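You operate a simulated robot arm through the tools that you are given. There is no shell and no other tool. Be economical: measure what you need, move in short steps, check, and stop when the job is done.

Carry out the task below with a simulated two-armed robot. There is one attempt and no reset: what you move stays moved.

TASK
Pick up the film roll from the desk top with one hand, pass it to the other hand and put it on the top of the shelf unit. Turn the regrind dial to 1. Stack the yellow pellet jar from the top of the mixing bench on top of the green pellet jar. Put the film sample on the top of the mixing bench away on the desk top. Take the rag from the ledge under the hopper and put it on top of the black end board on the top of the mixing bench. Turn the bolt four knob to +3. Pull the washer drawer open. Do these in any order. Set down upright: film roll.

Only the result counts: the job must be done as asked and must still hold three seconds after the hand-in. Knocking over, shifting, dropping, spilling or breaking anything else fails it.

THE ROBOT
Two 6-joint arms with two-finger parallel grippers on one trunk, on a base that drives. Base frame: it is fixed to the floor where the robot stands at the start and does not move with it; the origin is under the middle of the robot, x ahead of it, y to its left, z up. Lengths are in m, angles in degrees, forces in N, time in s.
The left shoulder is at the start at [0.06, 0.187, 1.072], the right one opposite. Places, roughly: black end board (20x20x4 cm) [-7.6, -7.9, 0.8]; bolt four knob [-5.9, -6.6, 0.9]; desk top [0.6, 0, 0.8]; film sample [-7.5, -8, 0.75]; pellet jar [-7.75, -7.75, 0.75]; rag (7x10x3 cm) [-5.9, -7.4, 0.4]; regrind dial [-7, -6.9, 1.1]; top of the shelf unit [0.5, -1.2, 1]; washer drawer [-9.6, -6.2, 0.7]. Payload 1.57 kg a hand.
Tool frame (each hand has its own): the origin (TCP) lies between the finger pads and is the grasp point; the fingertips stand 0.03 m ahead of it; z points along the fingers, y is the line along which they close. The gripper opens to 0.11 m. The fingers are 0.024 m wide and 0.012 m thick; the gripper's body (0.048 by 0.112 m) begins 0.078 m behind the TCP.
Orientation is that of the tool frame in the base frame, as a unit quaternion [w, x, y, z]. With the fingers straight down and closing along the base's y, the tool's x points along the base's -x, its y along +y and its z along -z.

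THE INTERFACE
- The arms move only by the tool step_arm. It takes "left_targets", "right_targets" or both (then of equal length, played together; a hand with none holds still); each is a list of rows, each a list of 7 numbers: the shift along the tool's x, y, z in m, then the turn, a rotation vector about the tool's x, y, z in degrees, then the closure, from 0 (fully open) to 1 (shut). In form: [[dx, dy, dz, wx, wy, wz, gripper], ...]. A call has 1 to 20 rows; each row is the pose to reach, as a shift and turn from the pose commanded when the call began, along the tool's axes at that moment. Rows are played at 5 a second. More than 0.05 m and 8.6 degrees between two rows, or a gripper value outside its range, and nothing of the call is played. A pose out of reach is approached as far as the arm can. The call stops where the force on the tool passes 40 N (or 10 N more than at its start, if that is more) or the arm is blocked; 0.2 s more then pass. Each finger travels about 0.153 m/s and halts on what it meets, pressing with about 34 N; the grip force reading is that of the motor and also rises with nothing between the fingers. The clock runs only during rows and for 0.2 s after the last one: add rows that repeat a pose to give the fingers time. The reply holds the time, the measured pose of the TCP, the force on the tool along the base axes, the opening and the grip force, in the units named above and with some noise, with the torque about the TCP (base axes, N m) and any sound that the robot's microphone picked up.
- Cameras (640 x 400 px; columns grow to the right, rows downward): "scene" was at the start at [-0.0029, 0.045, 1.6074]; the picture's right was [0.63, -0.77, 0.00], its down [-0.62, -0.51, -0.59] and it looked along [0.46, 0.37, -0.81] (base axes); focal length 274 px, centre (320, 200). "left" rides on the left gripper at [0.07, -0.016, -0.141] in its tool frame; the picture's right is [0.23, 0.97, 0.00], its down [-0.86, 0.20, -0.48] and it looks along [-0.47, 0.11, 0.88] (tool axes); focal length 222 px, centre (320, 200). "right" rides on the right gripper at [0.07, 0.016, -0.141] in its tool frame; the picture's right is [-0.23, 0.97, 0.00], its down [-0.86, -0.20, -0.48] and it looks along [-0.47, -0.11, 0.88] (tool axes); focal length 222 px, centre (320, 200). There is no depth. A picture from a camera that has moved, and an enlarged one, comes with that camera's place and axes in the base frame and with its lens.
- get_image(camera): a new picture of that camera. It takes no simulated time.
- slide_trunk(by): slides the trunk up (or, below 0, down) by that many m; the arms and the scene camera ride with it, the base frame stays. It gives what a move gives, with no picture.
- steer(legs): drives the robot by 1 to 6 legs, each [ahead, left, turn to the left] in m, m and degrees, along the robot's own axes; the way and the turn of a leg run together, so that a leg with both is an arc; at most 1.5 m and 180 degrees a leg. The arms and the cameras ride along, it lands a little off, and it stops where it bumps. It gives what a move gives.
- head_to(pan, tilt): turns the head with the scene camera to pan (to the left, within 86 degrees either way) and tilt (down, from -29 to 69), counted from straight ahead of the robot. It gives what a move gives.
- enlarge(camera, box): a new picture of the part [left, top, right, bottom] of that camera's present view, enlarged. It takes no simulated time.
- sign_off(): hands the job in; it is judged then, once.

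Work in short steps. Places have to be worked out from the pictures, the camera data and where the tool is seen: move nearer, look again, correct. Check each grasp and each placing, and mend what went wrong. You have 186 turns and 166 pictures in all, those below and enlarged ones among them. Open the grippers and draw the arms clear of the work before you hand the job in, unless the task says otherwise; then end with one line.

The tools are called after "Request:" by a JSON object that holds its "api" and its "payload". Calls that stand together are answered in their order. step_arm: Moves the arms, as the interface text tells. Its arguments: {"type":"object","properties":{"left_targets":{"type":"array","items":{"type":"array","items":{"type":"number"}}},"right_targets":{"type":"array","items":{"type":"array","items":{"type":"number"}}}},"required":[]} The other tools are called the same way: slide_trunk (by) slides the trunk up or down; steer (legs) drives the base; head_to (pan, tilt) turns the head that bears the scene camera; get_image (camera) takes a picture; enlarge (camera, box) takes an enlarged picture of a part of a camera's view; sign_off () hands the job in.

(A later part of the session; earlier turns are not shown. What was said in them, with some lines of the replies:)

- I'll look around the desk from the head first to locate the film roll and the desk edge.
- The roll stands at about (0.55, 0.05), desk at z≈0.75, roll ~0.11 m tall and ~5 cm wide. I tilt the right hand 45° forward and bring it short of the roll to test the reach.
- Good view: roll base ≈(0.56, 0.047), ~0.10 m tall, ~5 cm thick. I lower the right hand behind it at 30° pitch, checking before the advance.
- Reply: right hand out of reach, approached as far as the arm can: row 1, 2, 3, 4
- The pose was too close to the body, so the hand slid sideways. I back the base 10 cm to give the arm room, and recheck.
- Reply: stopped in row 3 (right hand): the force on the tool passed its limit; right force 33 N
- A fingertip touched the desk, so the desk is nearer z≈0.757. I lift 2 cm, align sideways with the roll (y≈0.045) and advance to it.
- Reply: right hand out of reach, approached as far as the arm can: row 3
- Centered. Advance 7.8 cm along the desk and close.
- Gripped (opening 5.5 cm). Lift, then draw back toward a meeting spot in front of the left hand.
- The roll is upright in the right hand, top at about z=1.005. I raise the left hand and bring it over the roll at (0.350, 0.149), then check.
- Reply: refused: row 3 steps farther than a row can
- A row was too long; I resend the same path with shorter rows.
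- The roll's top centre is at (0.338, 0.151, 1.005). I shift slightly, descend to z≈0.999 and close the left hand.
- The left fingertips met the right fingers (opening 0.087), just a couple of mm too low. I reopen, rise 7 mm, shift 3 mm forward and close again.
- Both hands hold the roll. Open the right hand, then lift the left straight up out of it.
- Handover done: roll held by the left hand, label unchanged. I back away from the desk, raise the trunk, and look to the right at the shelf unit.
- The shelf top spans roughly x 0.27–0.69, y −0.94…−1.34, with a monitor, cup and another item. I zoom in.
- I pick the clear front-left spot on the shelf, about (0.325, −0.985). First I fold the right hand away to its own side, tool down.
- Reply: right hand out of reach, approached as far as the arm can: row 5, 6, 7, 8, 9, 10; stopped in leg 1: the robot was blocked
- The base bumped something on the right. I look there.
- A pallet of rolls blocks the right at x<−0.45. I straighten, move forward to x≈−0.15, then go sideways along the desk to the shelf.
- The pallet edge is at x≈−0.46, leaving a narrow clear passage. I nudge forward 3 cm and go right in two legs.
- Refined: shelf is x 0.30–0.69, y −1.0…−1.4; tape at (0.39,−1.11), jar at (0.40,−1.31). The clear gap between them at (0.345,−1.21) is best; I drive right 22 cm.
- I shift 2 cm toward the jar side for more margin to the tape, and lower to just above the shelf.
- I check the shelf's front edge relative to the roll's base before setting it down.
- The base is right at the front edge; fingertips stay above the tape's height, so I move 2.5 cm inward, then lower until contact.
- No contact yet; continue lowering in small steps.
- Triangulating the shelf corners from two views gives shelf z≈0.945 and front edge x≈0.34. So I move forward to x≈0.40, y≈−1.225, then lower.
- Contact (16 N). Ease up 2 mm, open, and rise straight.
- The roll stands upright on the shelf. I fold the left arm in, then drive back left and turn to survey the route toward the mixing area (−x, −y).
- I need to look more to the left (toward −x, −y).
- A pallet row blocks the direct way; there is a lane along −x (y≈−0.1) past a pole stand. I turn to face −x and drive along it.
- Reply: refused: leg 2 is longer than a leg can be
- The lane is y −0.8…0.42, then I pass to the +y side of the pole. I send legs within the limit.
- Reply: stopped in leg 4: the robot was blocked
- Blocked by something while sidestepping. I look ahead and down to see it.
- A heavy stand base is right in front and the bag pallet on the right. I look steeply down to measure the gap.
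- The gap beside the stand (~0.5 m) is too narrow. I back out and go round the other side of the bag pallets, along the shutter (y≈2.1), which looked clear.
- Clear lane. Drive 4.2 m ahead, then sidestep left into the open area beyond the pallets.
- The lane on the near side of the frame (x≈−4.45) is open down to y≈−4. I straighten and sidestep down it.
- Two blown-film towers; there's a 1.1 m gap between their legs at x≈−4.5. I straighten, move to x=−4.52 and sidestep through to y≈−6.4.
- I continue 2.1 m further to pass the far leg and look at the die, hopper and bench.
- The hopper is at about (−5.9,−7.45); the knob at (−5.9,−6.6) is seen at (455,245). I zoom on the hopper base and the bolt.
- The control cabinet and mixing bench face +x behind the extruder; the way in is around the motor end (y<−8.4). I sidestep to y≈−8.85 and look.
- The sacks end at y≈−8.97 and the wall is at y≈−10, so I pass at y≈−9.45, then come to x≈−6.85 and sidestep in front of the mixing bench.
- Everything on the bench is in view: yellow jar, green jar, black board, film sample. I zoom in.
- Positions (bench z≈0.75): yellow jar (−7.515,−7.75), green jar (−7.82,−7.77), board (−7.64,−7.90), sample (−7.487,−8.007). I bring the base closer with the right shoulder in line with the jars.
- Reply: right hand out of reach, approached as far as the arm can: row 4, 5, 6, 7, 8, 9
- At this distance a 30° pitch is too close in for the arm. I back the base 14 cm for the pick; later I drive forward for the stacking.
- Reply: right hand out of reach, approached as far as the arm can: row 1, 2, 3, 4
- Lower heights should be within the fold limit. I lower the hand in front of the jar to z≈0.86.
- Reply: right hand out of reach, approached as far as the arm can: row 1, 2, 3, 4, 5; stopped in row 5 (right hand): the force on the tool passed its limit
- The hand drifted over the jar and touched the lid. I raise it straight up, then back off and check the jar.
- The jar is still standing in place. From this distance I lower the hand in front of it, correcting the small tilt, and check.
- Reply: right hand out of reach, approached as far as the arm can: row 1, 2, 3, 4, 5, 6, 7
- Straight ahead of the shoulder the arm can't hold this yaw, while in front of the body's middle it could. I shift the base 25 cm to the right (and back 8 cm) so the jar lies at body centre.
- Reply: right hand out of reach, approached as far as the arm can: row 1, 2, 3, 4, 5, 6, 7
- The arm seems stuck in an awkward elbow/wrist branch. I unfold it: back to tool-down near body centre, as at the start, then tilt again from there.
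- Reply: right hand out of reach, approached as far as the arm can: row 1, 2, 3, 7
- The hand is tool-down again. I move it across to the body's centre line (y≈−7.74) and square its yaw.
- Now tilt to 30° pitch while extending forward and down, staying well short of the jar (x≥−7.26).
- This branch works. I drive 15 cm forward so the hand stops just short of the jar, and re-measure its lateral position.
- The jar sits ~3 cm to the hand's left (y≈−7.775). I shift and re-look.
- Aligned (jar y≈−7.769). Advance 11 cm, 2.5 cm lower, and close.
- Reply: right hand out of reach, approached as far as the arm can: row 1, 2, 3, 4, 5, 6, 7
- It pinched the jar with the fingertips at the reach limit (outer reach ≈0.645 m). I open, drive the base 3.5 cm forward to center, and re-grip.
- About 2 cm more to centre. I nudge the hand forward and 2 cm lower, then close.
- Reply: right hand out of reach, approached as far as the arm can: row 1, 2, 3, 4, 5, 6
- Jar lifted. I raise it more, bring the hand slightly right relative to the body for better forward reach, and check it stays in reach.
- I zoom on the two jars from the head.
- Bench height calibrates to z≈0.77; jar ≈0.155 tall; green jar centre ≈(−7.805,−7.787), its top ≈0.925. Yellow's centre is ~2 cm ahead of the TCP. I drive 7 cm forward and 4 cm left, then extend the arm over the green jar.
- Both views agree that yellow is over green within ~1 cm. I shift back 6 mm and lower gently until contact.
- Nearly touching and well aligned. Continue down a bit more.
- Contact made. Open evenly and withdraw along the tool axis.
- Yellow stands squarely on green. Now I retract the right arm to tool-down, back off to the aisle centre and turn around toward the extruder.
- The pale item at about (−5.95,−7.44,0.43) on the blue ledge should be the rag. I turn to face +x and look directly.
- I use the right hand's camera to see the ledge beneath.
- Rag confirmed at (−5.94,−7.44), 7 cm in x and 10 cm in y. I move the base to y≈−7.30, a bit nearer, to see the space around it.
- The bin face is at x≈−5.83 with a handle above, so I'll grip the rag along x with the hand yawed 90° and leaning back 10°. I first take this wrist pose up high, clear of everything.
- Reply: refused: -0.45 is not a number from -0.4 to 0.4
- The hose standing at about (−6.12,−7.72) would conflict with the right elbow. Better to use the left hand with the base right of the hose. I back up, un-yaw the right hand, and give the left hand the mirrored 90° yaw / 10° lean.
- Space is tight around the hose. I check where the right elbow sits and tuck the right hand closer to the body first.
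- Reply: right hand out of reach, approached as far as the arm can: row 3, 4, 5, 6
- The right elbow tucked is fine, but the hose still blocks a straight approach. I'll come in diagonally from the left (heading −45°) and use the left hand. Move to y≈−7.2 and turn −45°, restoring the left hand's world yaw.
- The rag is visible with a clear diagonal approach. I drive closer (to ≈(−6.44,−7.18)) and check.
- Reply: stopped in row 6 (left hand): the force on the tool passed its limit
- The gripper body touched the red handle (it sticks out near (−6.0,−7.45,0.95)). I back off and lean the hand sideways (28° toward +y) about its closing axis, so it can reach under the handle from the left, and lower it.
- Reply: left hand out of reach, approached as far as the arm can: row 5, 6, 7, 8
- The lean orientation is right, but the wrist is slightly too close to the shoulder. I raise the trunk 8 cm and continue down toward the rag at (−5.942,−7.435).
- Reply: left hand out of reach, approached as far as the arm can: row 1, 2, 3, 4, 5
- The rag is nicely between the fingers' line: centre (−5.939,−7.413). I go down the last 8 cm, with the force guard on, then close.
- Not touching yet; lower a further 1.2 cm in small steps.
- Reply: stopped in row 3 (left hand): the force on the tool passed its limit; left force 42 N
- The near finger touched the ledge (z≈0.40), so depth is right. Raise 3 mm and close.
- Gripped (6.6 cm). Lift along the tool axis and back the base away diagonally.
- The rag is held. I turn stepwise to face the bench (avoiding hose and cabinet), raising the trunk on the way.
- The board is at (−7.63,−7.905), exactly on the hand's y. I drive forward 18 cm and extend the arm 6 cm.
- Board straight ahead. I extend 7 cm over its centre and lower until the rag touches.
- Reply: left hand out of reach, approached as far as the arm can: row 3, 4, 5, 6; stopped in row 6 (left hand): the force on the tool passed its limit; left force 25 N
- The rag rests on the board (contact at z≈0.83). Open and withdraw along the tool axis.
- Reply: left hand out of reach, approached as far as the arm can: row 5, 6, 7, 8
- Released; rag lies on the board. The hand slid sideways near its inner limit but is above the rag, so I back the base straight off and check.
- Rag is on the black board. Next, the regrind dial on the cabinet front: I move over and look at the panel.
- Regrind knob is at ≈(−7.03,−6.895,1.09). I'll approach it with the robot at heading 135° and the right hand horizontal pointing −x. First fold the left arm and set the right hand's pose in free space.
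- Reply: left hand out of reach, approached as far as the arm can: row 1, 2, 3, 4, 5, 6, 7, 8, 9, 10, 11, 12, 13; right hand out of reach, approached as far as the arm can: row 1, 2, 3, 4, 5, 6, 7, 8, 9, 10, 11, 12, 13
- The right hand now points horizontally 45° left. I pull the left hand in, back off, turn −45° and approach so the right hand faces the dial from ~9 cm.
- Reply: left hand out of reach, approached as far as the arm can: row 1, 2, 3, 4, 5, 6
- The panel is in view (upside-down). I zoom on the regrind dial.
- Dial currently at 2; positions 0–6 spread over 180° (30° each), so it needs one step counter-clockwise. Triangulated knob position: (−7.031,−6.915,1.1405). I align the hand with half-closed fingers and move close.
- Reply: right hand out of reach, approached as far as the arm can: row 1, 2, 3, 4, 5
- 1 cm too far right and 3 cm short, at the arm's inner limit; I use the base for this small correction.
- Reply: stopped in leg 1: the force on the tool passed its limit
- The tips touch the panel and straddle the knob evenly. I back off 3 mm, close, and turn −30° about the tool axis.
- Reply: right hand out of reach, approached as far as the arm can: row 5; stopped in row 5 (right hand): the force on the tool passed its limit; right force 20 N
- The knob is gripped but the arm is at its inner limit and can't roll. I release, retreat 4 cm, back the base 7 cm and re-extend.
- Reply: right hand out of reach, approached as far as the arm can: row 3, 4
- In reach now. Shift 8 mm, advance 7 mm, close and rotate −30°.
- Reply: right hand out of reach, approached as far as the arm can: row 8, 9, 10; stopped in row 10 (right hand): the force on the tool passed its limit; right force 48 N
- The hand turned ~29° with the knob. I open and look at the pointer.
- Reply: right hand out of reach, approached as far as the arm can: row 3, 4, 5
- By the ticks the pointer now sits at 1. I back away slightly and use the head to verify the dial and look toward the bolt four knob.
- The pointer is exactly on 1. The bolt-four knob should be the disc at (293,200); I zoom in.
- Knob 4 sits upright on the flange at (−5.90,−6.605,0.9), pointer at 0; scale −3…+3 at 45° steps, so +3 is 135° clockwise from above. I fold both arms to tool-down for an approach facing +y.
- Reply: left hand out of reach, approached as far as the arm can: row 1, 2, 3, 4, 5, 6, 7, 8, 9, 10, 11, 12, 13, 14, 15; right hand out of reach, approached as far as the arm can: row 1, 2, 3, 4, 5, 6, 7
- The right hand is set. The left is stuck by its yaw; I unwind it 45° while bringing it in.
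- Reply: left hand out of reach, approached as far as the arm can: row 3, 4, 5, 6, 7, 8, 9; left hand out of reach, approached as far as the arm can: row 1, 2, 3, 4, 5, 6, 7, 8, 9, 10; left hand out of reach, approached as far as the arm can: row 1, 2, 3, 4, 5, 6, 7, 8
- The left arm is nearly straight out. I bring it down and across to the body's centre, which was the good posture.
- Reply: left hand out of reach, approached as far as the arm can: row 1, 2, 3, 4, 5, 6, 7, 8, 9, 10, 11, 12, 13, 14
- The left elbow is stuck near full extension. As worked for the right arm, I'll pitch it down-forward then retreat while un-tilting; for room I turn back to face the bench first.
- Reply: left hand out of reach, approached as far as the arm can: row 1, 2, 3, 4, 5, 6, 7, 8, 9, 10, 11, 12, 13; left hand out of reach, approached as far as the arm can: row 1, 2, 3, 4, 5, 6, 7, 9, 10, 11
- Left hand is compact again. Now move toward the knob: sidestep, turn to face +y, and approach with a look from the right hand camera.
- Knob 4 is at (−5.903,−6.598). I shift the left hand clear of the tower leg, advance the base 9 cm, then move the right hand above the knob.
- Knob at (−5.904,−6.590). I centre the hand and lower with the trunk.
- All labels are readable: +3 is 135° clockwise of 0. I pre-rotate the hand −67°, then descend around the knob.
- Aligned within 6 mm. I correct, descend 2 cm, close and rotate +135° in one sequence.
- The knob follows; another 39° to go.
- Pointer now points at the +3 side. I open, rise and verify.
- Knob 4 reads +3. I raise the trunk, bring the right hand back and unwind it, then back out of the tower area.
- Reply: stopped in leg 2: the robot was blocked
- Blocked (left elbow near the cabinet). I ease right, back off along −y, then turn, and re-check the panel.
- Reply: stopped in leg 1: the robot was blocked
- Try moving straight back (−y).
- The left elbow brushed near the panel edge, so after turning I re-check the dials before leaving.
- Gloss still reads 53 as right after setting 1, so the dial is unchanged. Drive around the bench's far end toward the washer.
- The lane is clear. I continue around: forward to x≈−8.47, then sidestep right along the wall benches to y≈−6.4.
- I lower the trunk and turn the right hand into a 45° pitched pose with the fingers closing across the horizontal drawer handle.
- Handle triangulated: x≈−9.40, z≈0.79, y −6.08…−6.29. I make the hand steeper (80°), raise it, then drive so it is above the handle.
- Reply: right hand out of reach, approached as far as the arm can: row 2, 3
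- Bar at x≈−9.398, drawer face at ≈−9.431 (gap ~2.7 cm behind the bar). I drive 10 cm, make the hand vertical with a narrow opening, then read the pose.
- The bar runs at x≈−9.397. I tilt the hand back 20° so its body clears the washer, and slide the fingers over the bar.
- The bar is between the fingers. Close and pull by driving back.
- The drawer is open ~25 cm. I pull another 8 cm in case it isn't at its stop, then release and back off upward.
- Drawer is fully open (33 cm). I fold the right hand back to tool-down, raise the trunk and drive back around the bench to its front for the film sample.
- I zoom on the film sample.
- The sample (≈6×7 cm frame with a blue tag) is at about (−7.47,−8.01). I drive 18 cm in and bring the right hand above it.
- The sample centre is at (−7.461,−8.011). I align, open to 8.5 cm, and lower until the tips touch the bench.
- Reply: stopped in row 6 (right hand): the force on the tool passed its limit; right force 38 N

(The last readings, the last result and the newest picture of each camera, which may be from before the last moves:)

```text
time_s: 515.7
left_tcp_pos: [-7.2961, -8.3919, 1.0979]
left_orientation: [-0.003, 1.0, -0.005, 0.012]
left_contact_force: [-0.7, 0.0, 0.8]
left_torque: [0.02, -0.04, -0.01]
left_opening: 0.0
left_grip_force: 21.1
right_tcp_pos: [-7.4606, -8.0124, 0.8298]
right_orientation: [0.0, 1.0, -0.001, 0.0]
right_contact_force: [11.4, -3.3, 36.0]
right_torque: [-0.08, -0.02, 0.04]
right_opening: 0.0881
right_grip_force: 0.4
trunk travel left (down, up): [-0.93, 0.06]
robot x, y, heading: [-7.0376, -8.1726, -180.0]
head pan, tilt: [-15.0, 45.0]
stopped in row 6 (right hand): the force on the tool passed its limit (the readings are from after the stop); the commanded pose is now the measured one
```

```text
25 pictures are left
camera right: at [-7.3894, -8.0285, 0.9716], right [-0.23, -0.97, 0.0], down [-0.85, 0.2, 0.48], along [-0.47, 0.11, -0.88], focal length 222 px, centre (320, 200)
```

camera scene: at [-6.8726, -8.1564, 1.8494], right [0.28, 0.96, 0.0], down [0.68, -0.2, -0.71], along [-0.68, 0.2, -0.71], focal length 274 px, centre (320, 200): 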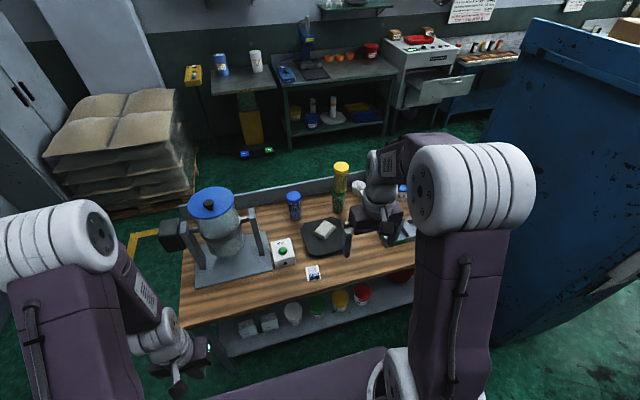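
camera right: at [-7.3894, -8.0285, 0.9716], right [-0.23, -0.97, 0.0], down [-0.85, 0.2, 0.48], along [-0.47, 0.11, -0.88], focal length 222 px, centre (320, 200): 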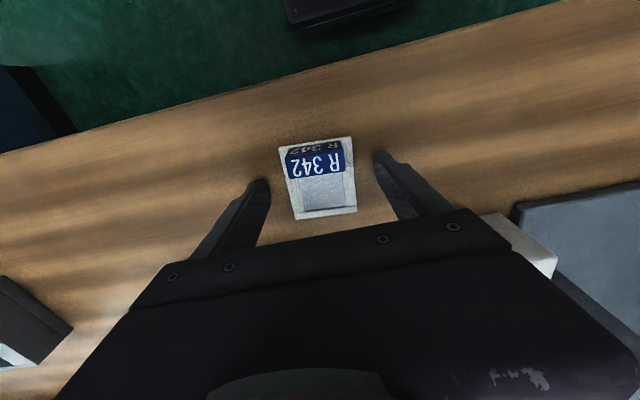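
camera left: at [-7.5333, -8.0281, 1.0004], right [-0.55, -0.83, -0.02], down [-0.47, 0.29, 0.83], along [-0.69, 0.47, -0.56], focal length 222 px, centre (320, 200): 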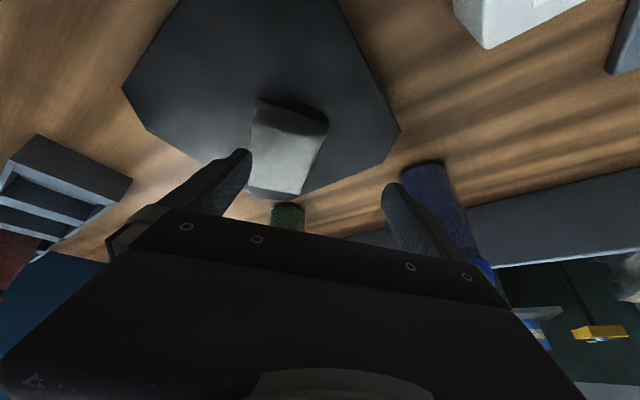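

Touching the bench at z≈0.80, the sample between the fingers. Ease 1.5 mm up and close.

Request:
{"api": "step_arm", "payload": {"right_targets": [[0, 0, -0.002, 0, 0, 0, 0.3], [0, 0, -0.002, 0, 0, 0, 0.5], [0, 0, -0.002, 0, 0, 0, 0.7], [0, 0, -0.002, 0, 0, 0, 0.7], [0, 0, -0.03, 0, 0, 0, 0.7], [0, 0, -0.07, 0, 0, 0, 0.7], [0, 0, -0.11, 0, 0, 0, 0.7], [0, 0, -0.11, 0, 0, 0, 0.7]]}}

Request:
{"api": "get_image", "payload": {"camera": "right"}}

```text
time_s: 517.5
left_tcp_pos: [-7.3003, -8.391, 1.0969]
left_orientation: [-0.003, 1.0, -0.005, 0.013]
left_contact_force: [0.0, 0.9, -0.3]
left_torque: [0.03, -0.01, -0.04]
left_opening: 0.0
left_grip_force: 21.3
right_tcp_pos: [-7.4629, -8.0098, 0.9377]
right_orientation: [0.001, 1.0, -0.001, 0.0]
right_contact_force: [0.7, 0.5, -0.2]
right_torque: [0.0, 0.01, -0.01]
right_opening: 0.056
right_grip_force: 34.3
trunk travel left (down, up): [-0.93, 0.06]
robot x, y, heading: [-7.0385, -8.1745, -180.1]
head pan, tilt: [-15.0, 45.0]
```

```text
24 pictures are left
camera right: at [-7.3925, -8.0261, 1.0781], right [-0.23, -0.97, 0.0], down [-0.85, 0.2, 0.48], along [-0.47, 0.11, -0.88], focal length 222 px, centre (320, 200)
```

right: 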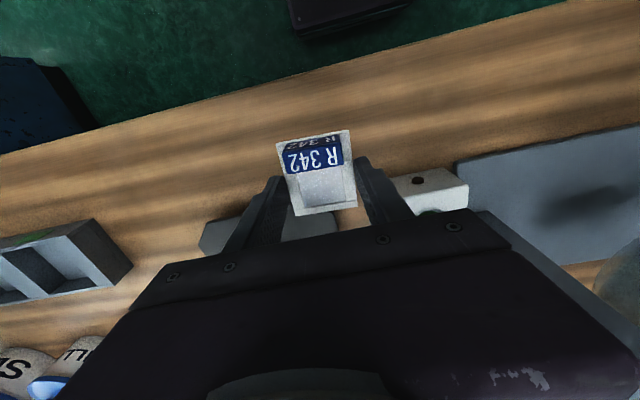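

The sample is held. I raise it and start the drive back the way I came.

Request:
{"api": "step_arm", "payload": {"right_targets": [[0.01, 0, -0.04, 0, 0, 0, 0.7], [0.02, 0, -0.085, 0, 0, 0, 0.7], [0.03, 0, -0.13, 0, 0, 0, 0.7], [0.04, 0, -0.175, 0, 0, 0, 0.7], [0.05, 0, -0.22, 0, 0, 0, 0.7], [0.06, 0, -0.26, 0, 0, 0, 0.7], [0.06, 0, -0.26, 0, 0, 0, 0.7]]}}

Request:
{"api": "steer", "payload": {"legs": [[-0.2, 0, 0], [0, 1.25, 0], [-1.2, 0, 0], [-1.15, 0, 0]]}}

```text
time_s: 519.1
left_tcp_pos: [-7.3004, -8.3899, 1.0964]
left_orientation: [-0.002, 1.0, -0.006, 0.014]
left_contact_force: [0.1, 0.2, -0.1]
left_torque: [-0.03, -0.01, 0.01]
left_opening: 0.0
left_grip_force: 21.0
right_tcp_pos: [-7.4039, -8.0107, 1.1966]
right_orientation: [0.001, 1.0, -0.001, 0.0]
right_contact_force: [0.4, 0.1, -0.3]
right_torque: [0.03, -0.01, 0.01]
right_opening: 0.0555
right_grip_force: 34.6
trunk travel left (down, up): [-0.93, 0.06]
robot x, y, heading: [-7.038, -8.1728, -180.1]
head pan, tilt: [-15.0, 45.0]
```

```text
time_s: 538.0
left_tcp_pos: [-4.7203, -9.6748, 1.0973]
left_orientation: [-0.003, 1.0, -0.008, 0.013]
left_contact_force: [-0.5, 0.3, 0.3]
left_torque: [-0.02, -0.01, -0.02]
left_opening: 0.0001
left_grip_force: 21.4
right_tcp_pos: [-4.8207, -9.2955, 1.1977]
right_orientation: [0.001, 1.0, -0.005, 0.0]
right_contact_force: [0.1, 0.4, 0.0]
right_torque: [0.04, -0.02, 0.01]
right_opening: 0.0551
right_grip_force: 34.6
trunk travel left (down, up): [-0.93, 0.06]
robot x, y, heading: [-4.4575, -9.4563, 179.5]
head pan, tilt: [-15.0, 45.0]
```

Request:
{"api": "steer", "payload": {"legs": [[0.03, -1.2, 0.4], [0, -1.15, 0]]}}

```text
time_s: 549.5
left_tcp_pos: [-4.756, -7.3437, 1.0975]
left_orientation: [-0.002, 1.0, 0.008, 0.012]
left_contact_force: [-0.9, 0.0, -1.2]
left_torque: [0.0, 0.02, -0.01]
left_opening: 0.0
left_grip_force: 21.6
right_tcp_pos: [-4.8699, -6.9677, 1.1972]
right_orientation: [-0.001, 1.0, 0.012, 0.0]
right_contact_force: [0.1, -1.4, -0.7]
right_torque: [0.02, -0.02, 0.01]
right_opening: 0.0549
right_grip_force: 33.7
trunk travel left (down, up): [-0.93, 0.06]
robot x, y, heading: [-4.5025, -7.1196, -178.6]
head pan, tilt: [-15.0, 45.0]
```

Request:
{"api": "steer", "payload": {"legs": [[-0.03, -1.1, -1.4], [0, -1.1, 0]]}}

```text
time_s: 560.5
left_tcp_pos: [-4.776, -5.1253, 1.0971]
left_orientation: [-0.004, 1.0, 0.007, 0.012]
left_contact_force: [-0.4, -0.2, 0.1]
left_torque: [0.02, 0.04, 0.02]
left_opening: 0.0002
left_grip_force: 21.3
right_tcp_pos: [-4.8888, -4.749, 1.1969]
right_orientation: [-0.001, 1.0, 0.011, 0.0]
right_contact_force: [-0.5, -1.2, -0.8]
right_torque: [-0.03, 0.0, 0.0]
right_opening: 0.0552
right_grip_force: 33.5
trunk travel left (down, up): [-0.93, 0.06]
robot x, y, heading: [-4.5189, -4.9008, -178.4]
head pan, tilt: [-15.0, 45.0]
```

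Request:
{"api": "steer", "payload": {"legs": [[0, -1.4, -1.6], [-0.38, 0, 0], [0, -0.8, 0], [0.08, -1.35, 0]]}}

```text
time_s: 579.6
left_tcp_pos: [-4.459, -1.601, 1.0972]
left_orientation: [-0.002, 1.0, -0.007, 0.013]
left_contact_force: [0.9, 0.4, 1.0]
left_torque: [-0.03, 0.0, 0.0]
left_opening: 0.0001
left_grip_force: 21.3
right_tcp_pos: [-4.5614, -1.2221, 1.1976]
right_orientation: [0.0, 1.0, -0.003, 0.0]
right_contact_force: [0.1, 0.1, -0.3]
right_torque: [0.01, -0.01, 0.0]
right_opening: 0.0551
right_grip_force: 33.7
trunk travel left (down, up): [-0.93, 0.06]
robot x, y, heading: [-4.1958, -1.3855, 179.4]
head pan, tilt: [-15.0, 45.0]
```

Request:
{"api": "steer", "payload": {"legs": [[0.24, -0.35, 0.6], [0, -1.0, 0], [0, -0.8, 0]]}}

```text
time_s: 590.9
left_tcp_pos: [-4.7141, 0.5648, 1.0961]
left_orientation: [-0.003, 1.0, -0.002, 0.013]
left_contact_force: [0.0, 0.0, 0.0]
left_torque: [-0.03, 0.02, -0.03]
left_opening: 0.0
left_grip_force: 21.3
right_tcp_pos: [-4.82, 0.9421, 1.1972]
right_orientation: [0.0, 1.0, 0.002, 0.0]
right_contact_force: [-0.1, -0.1, -0.5]
right_torque: [-0.02, -0.03, 0.0]
right_opening: 0.0551
right_grip_force: 34.3
trunk travel left (down, up): [-0.93, 0.06]
robot x, y, heading: [-4.4513, 0.7827, -179.9]
head pan, tilt: [-15.0, 45.0]
```

Request:
{"api": "steer", "payload": {"legs": [[0, -1.3, 0], [-1.35, 0, 0], [-1.35, 0, 0]]}}

```text
time_s: 610.3
left_tcp_pos: [-2.0092, 2.0413, 1.0973]
left_orientation: [-0.002, 0.999, 0.037, 0.013]
left_contact_force: [0.3, -0.4, -0.3]
left_torque: [-0.02, 0.03, 0.03]
left_opening: 0.0
left_grip_force: 21.0
right_tcp_pos: [-2.1432, 2.4099, 1.1971]
right_orientation: [0.0, 0.999, 0.04, 0.0]
right_contact_force: [-0.2, 0.5, -0.3]
right_torque: [-0.01, 0.02, -0.02]
right_opening: 0.055
right_grip_force: 33.9
trunk travel left (down, up): [-0.93, 0.06]
robot x, y, heading: [-1.7666, 2.2812, -175.2]
head pan, tilt: [-15.0, 45.0]
```

Request:
{"api": "steer", "payload": {"legs": [[0, 0.2, -4.8], [-1.36, 0, 0], [0, 1.05, 0], [0, 1.05, 0]]}}

```text
time_s: 628.2
left_tcp_pos: [-0.6645, -0.2195, 1.0982]
left_orientation: [-0.002, 1.0, -0.005, 0.013]
left_contact_force: [-0.2, 0.3, -0.6]
left_torque: [0.01, -0.02, 0.0]
left_opening: 0.0
left_grip_force: 21.2
right_tcp_pos: [-0.7675, 0.1587, 1.1977]
right_orientation: [0.001, 1.0, -0.001, 0.0]
right_contact_force: [0.3, 0.0, 0.1]
right_torque: [-0.03, -0.02, -0.03]
right_opening: 0.0548
right_grip_force: 33.9
trunk travel left (down, up): [-0.93, 0.06]
robot x, y, heading: [-0.4004, -0.0057, -180.1]
head pan, tilt: [-15.0, 45.0]
```

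Back at the desk. Turn around and look at the desk for a free spot.

Request:
{"api": "steer", "payload": {"legs": [[0, 0, 180]]}}

Request:
{"api": "head_to", "payload": {"pan": 0, "tilt": 40}}

Request:
{"api": "get_image", "payload": {"camera": "scene"}}

```text
time_s: 635.8
left_tcp_pos: [-0.1242, 0.1939, 1.0979]
left_orientation: [-0.014, 0.037, 0.999, -0.003]
left_contact_force: [0.0, 0.3, 0.5]
left_torque: [0.04, 0.01, 0.04]
left_opening: 0.0001
left_grip_force: 21.0
right_tcp_pos: [-0.0446, -0.1901, 1.1967]
right_orientation: [0.001, 0.033, 0.999, 0.001]
right_contact_force: [0.0, -0.1, -0.6]
right_torque: [0.0, 0.0, -0.03]
right_opening: 0.0547
right_grip_force: 33.7
trunk travel left (down, up): [-0.93, 0.06]
robot x, y, heading: [-0.4004, -0.0003, -3.6]
head pan, tilt: [-15.0, 45.0]
```

```text
time_s: 636.6
left_tcp_pos: [-0.124, 0.1939, 1.0971]
left_orientation: [-0.014, 0.038, 0.999, -0.002]
left_contact_force: [-0.1, -0.2, 0.2]
left_torque: [0.02, -0.02, 0.01]
left_opening: 0.0
left_grip_force: 20.9
right_tcp_pos: [-0.0445, -0.1898, 1.1974]
right_orientation: [0.0, 0.033, 0.999, 0.001]
right_contact_force: [0.0, 0.3, 0.1]
right_torque: [0.01, -0.01, 0.01]
right_opening: 0.0551
right_grip_force: 33.7
trunk travel left (down, up): [-0.93, 0.06]
robot x, y, heading: [-0.4021, -0.0019, -3.5]
head pan, tilt: [0.0, 40.0]
```

```text
23 pictures are left
camera scene: at [-0.3755, -0.0078, 1.8566], right [-0.06, -1.0, 0.0], down [-0.64, 0.04, -0.77], along [0.76, -0.05, -0.64], focal length 274 px, centre (320, 200)
```

scene: 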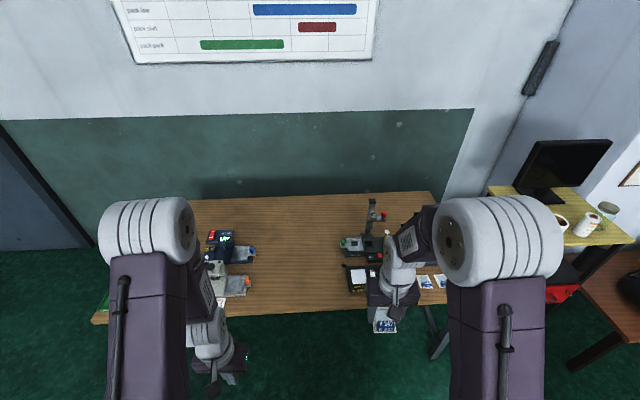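

The desk centre is free. I drive to (0,0.18) so the right hand is over (0.37,0.01), then check from its camera.

Request:
{"api": "steer", "payload": {"legs": [[0, 0.18, 3.5], [0.38, 0, 0]]}}

Request:
{"api": "get_image", "payload": {"camera": "right"}}

```text
time_s: 640.1
left_tcp_pos: [0.2471, 0.387, 1.0973]
left_orientation: [-0.012, 0.01, 1.0, -0.003]
left_contact_force: [-0.7, 1.5, -0.8]
left_torque: [0.01, 0.01, 0.01]
left_opening: 0.0002
left_grip_force: 21.1
right_tcp_pos: [0.3482, 0.0083, 1.1979]
right_orientation: [0.001, 0.006, 1.0, 0.001]
right_contact_force: [0.1, 0.3, -0.3]
right_torque: [-0.03, -0.05, 0.02]
right_opening: 0.0548
right_grip_force: 33.8
trunk travel left (down, up): [-0.93, 0.06]
robot x, y, heading: [-0.0164, 0.175, -0.8]
head pan, tilt: [0.0, 40.0]
```

```text
22 pictures are left
camera right: at [0.2781, 0.0247, 1.3394], right [0.24, 0.97, 0.0], down [0.85, -0.21, 0.48], along [0.47, -0.11, -0.88], focal length 222 px, centre (320, 200)
```

right: 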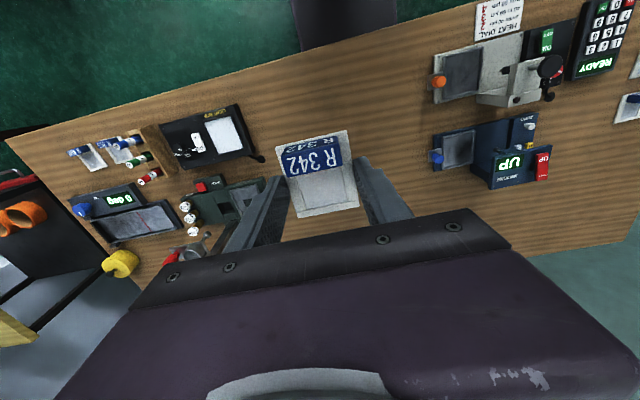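

Clear below. I lower to just above the desk, then touch down gently.

Request:
{"api": "step_arm", "payload": {"right_targets": [[-0.005, 0, 0.045, 0, 0, 0, 0.7], [-0.01, 0, 0.09, 0, 0, 0, 0.7], [-0.015, 0, 0.135, 0, 0, 0, 0.7], [-0.02, 0, 0.18, 0, 0, 0, 0.7], [-0.025, 0, 0.225, 0, 0, 0, 0.7], [-0.03, 0, 0.27, 0, 0, 0, 0.7], [-0.03, 0, 0.31, 0, 0, 0, 0.7], [-0.03, 0, 0.35, 0, 0, 0, 0.7], [-0.03, 0, 0.385, 0, 0, 0, 0.7], [-0.03, 0, 0.393, 0, 0, 0, 0.7], [-0.03, 0, 0.4, 0, 0, 0, 0.7], [-0.03, 0, 0.406, 0, 0, 0, 0.7], [-0.03, 0, 0.411, 0, 0, 0, 0.7], [-0.03, 0, 0.416, 0, 0, 0, 0.7], [-0.03, 0, 0.416, 0, 0, 0, 0.7]]}}

Request:
{"api": "get_image", "payload": {"camera": "right"}}

```text
time_s: 642.9
left_tcp_pos: [0.2448, 0.3874, 1.0991]
left_orientation: [-0.011, 0.009, 1.0, -0.002]
left_contact_force: [0.6, -0.3, -0.1]
left_torque: [0.0, 0.01, 0.01]
left_opening: 0.0
left_grip_force: 21.3
right_tcp_pos: [0.3807, 0.0084, 0.7901]
right_orientation: [0.001, 0.005, 1.0, 0.0]
right_contact_force: [-10.0, -2.6, 38.3]
right_torque: [0.21, 0.77, 0.04]
right_opening: 0.0551
right_grip_force: 34.2
trunk travel left (down, up): [-0.93, 0.06]
robot x, y, heading: [-0.0133, 0.171, -0.5]
head pan, tilt: [0.0, 40.0]
stopped in row 14 (right hand): the force on the tool passed its limit (the readings are from after the stop); the commanded pose is now the measured one
```

```text
21 pictures are left
camera right: at [0.3101, 0.0246, 0.9314], right [0.24, 0.97, 0.0], down [0.85, -0.21, 0.48], along [0.47, -0.11, -0.88], focal length 222 px, centre (320, 200)
```

right: 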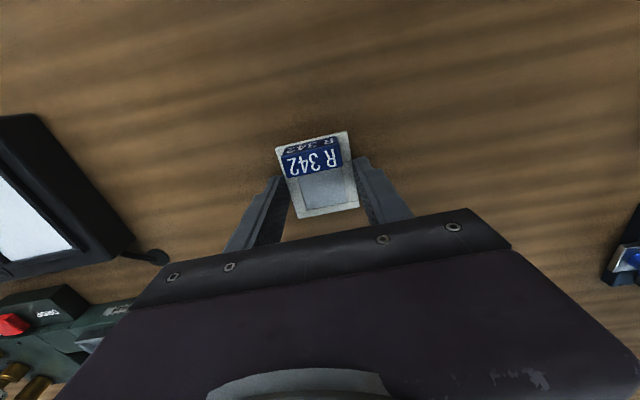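

On the desk. Release and rise.

Request:
{"api": "step_arm", "payload": {"right_targets": [[0, 0, -0.002, 0, 0, 0, 0.4], [0, 0, -0.002, 0, 0, 0, 0.15], [0, 0, -0.002, 0, 0, 0, 0.15], [0, 0, -0.04, 0, 0, 0, 0.15], [0, 0, -0.085, 0, 0, 0, 0.15], [0, 0, -0.13, 0, 0, 0, 0.15], [0, 0, -0.175, 0, 0, 0, 0.15], [0, 0, -0.22, 0, 0, 0, 0.1], [0, 0, -0.265, 0, 0, 0, 0], [0, 0, -0.31, 0, 0, 0, 0], [0, 0, -0.35, 0, 0, 0, 0], [0, 0, -0.35, 0, 0, 0, 0]], "left_targets": [[0, 0, 0, 0, 0, 0, 0.8], [0, 0, 0, 0, 0, 0, 0.5], [0, 0, 0, 0, 0, 0, 0], [0, 0, 0, 0, 0, 0, 0], [0, 0, 0, 0, 0, 0, 0], [0, 0, 0, 0, 0, 0, 0], [0, 0, 0, 0, 0, 0, 0], [0, 0, 0, 0, 0, 0, 0], [0, 0, 0, 0, 0, 0, 0], [0, 0, 0, 0, 0, 0, 0], [0, 0, 0, 0, 0, 0, 0], [0, 0, 0, 0, 0, 0, 0]]}}

Request:
{"api": "steer", "payload": {"legs": [[-0.4, 0, 0]]}}

Request:
{"api": "get_image", "payload": {"camera": "scene"}}

```text
time_s: 645.5
left_tcp_pos: [0.2493, 0.3863, 1.0965]
left_orientation: [-0.014, 0.009, 1.0, -0.003]
left_contact_force: [-0.4, -0.4, 0.5]
left_torque: [-0.01, 0.0, -0.02]
left_opening: 0.1099
left_grip_force: 0.1
right_tcp_pos: [0.3817, 0.006, 1.1348]
right_orientation: [0.002, 0.006, 1.0, 0.0]
right_contact_force: [-0.5, 0.0, -0.6]
right_torque: [0.01, -0.02, 0.01]
right_opening: 0.1101
right_grip_force: 0.1
trunk travel left (down, up): [-0.93, 0.06]
robot x, y, heading: [-0.0156, 0.172, -0.4]
head pan, tilt: [0.0, 40.0]
```

```text
time_s: 648.0
left_tcp_pos: [-0.1466, 0.3908, 1.0955]
left_orientation: [-0.014, 0.013, 1.0, -0.003]
left_contact_force: [-0.8, 0.1, -0.6]
left_torque: [0.01, 0.05, -0.04]
left_opening: 0.1096
left_grip_force: 0.0
right_tcp_pos: [-0.0151, 0.0078, 1.1341]
right_orientation: [0.0, 0.008, 1.0, 0.001]
right_contact_force: [0.0, 0.4, 0.7]
right_torque: [-0.03, 0.03, -0.02]
right_opening: 0.11
right_grip_force: 0.1
trunk travel left (down, up): [-0.93, 0.06]
robot x, y, heading: [-0.4133, 0.1757, -0.9]
head pan, tilt: [0.0, 40.0]
```

```text
20 pictures are left
camera scene: at [-0.3851, 0.1758, 1.8566], right [-0.02, -1.0, 0.0], down [-0.64, 0.01, -0.76], along [0.76, -0.01, -0.64], focal length 274 px, centre (320, 200)
```

scene: 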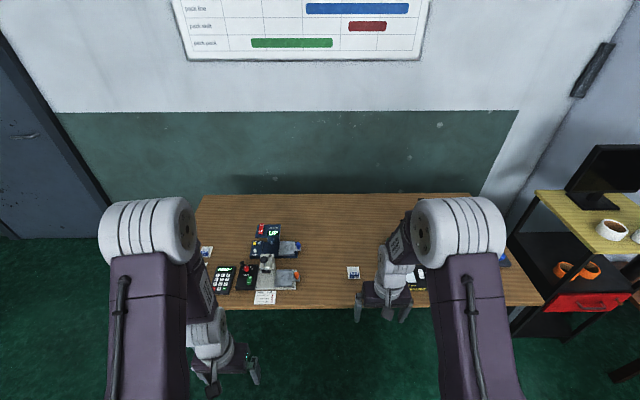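

The sample lies on the desk, the film roll was last seen standing on the shelf, and both grippers are open and clear. I hand the job in.

Request:
{"api": "sign_off", "payload": {}}

```text
The job is handed in.
```

I did all seven tasks and handed the job in. I last saw the film roll upright on the shelf, and both grippers are open and clear. During the drives the base bumped things four times: the roll pallet, the stand plate by the bag pallet, and a spot by the control cabinet (stopped twice there). The left gripper also touched the hopper bin's red handle. I saw nothing shifted afterwards and the dial's display still read the same, but I did not recheck each of those spots.
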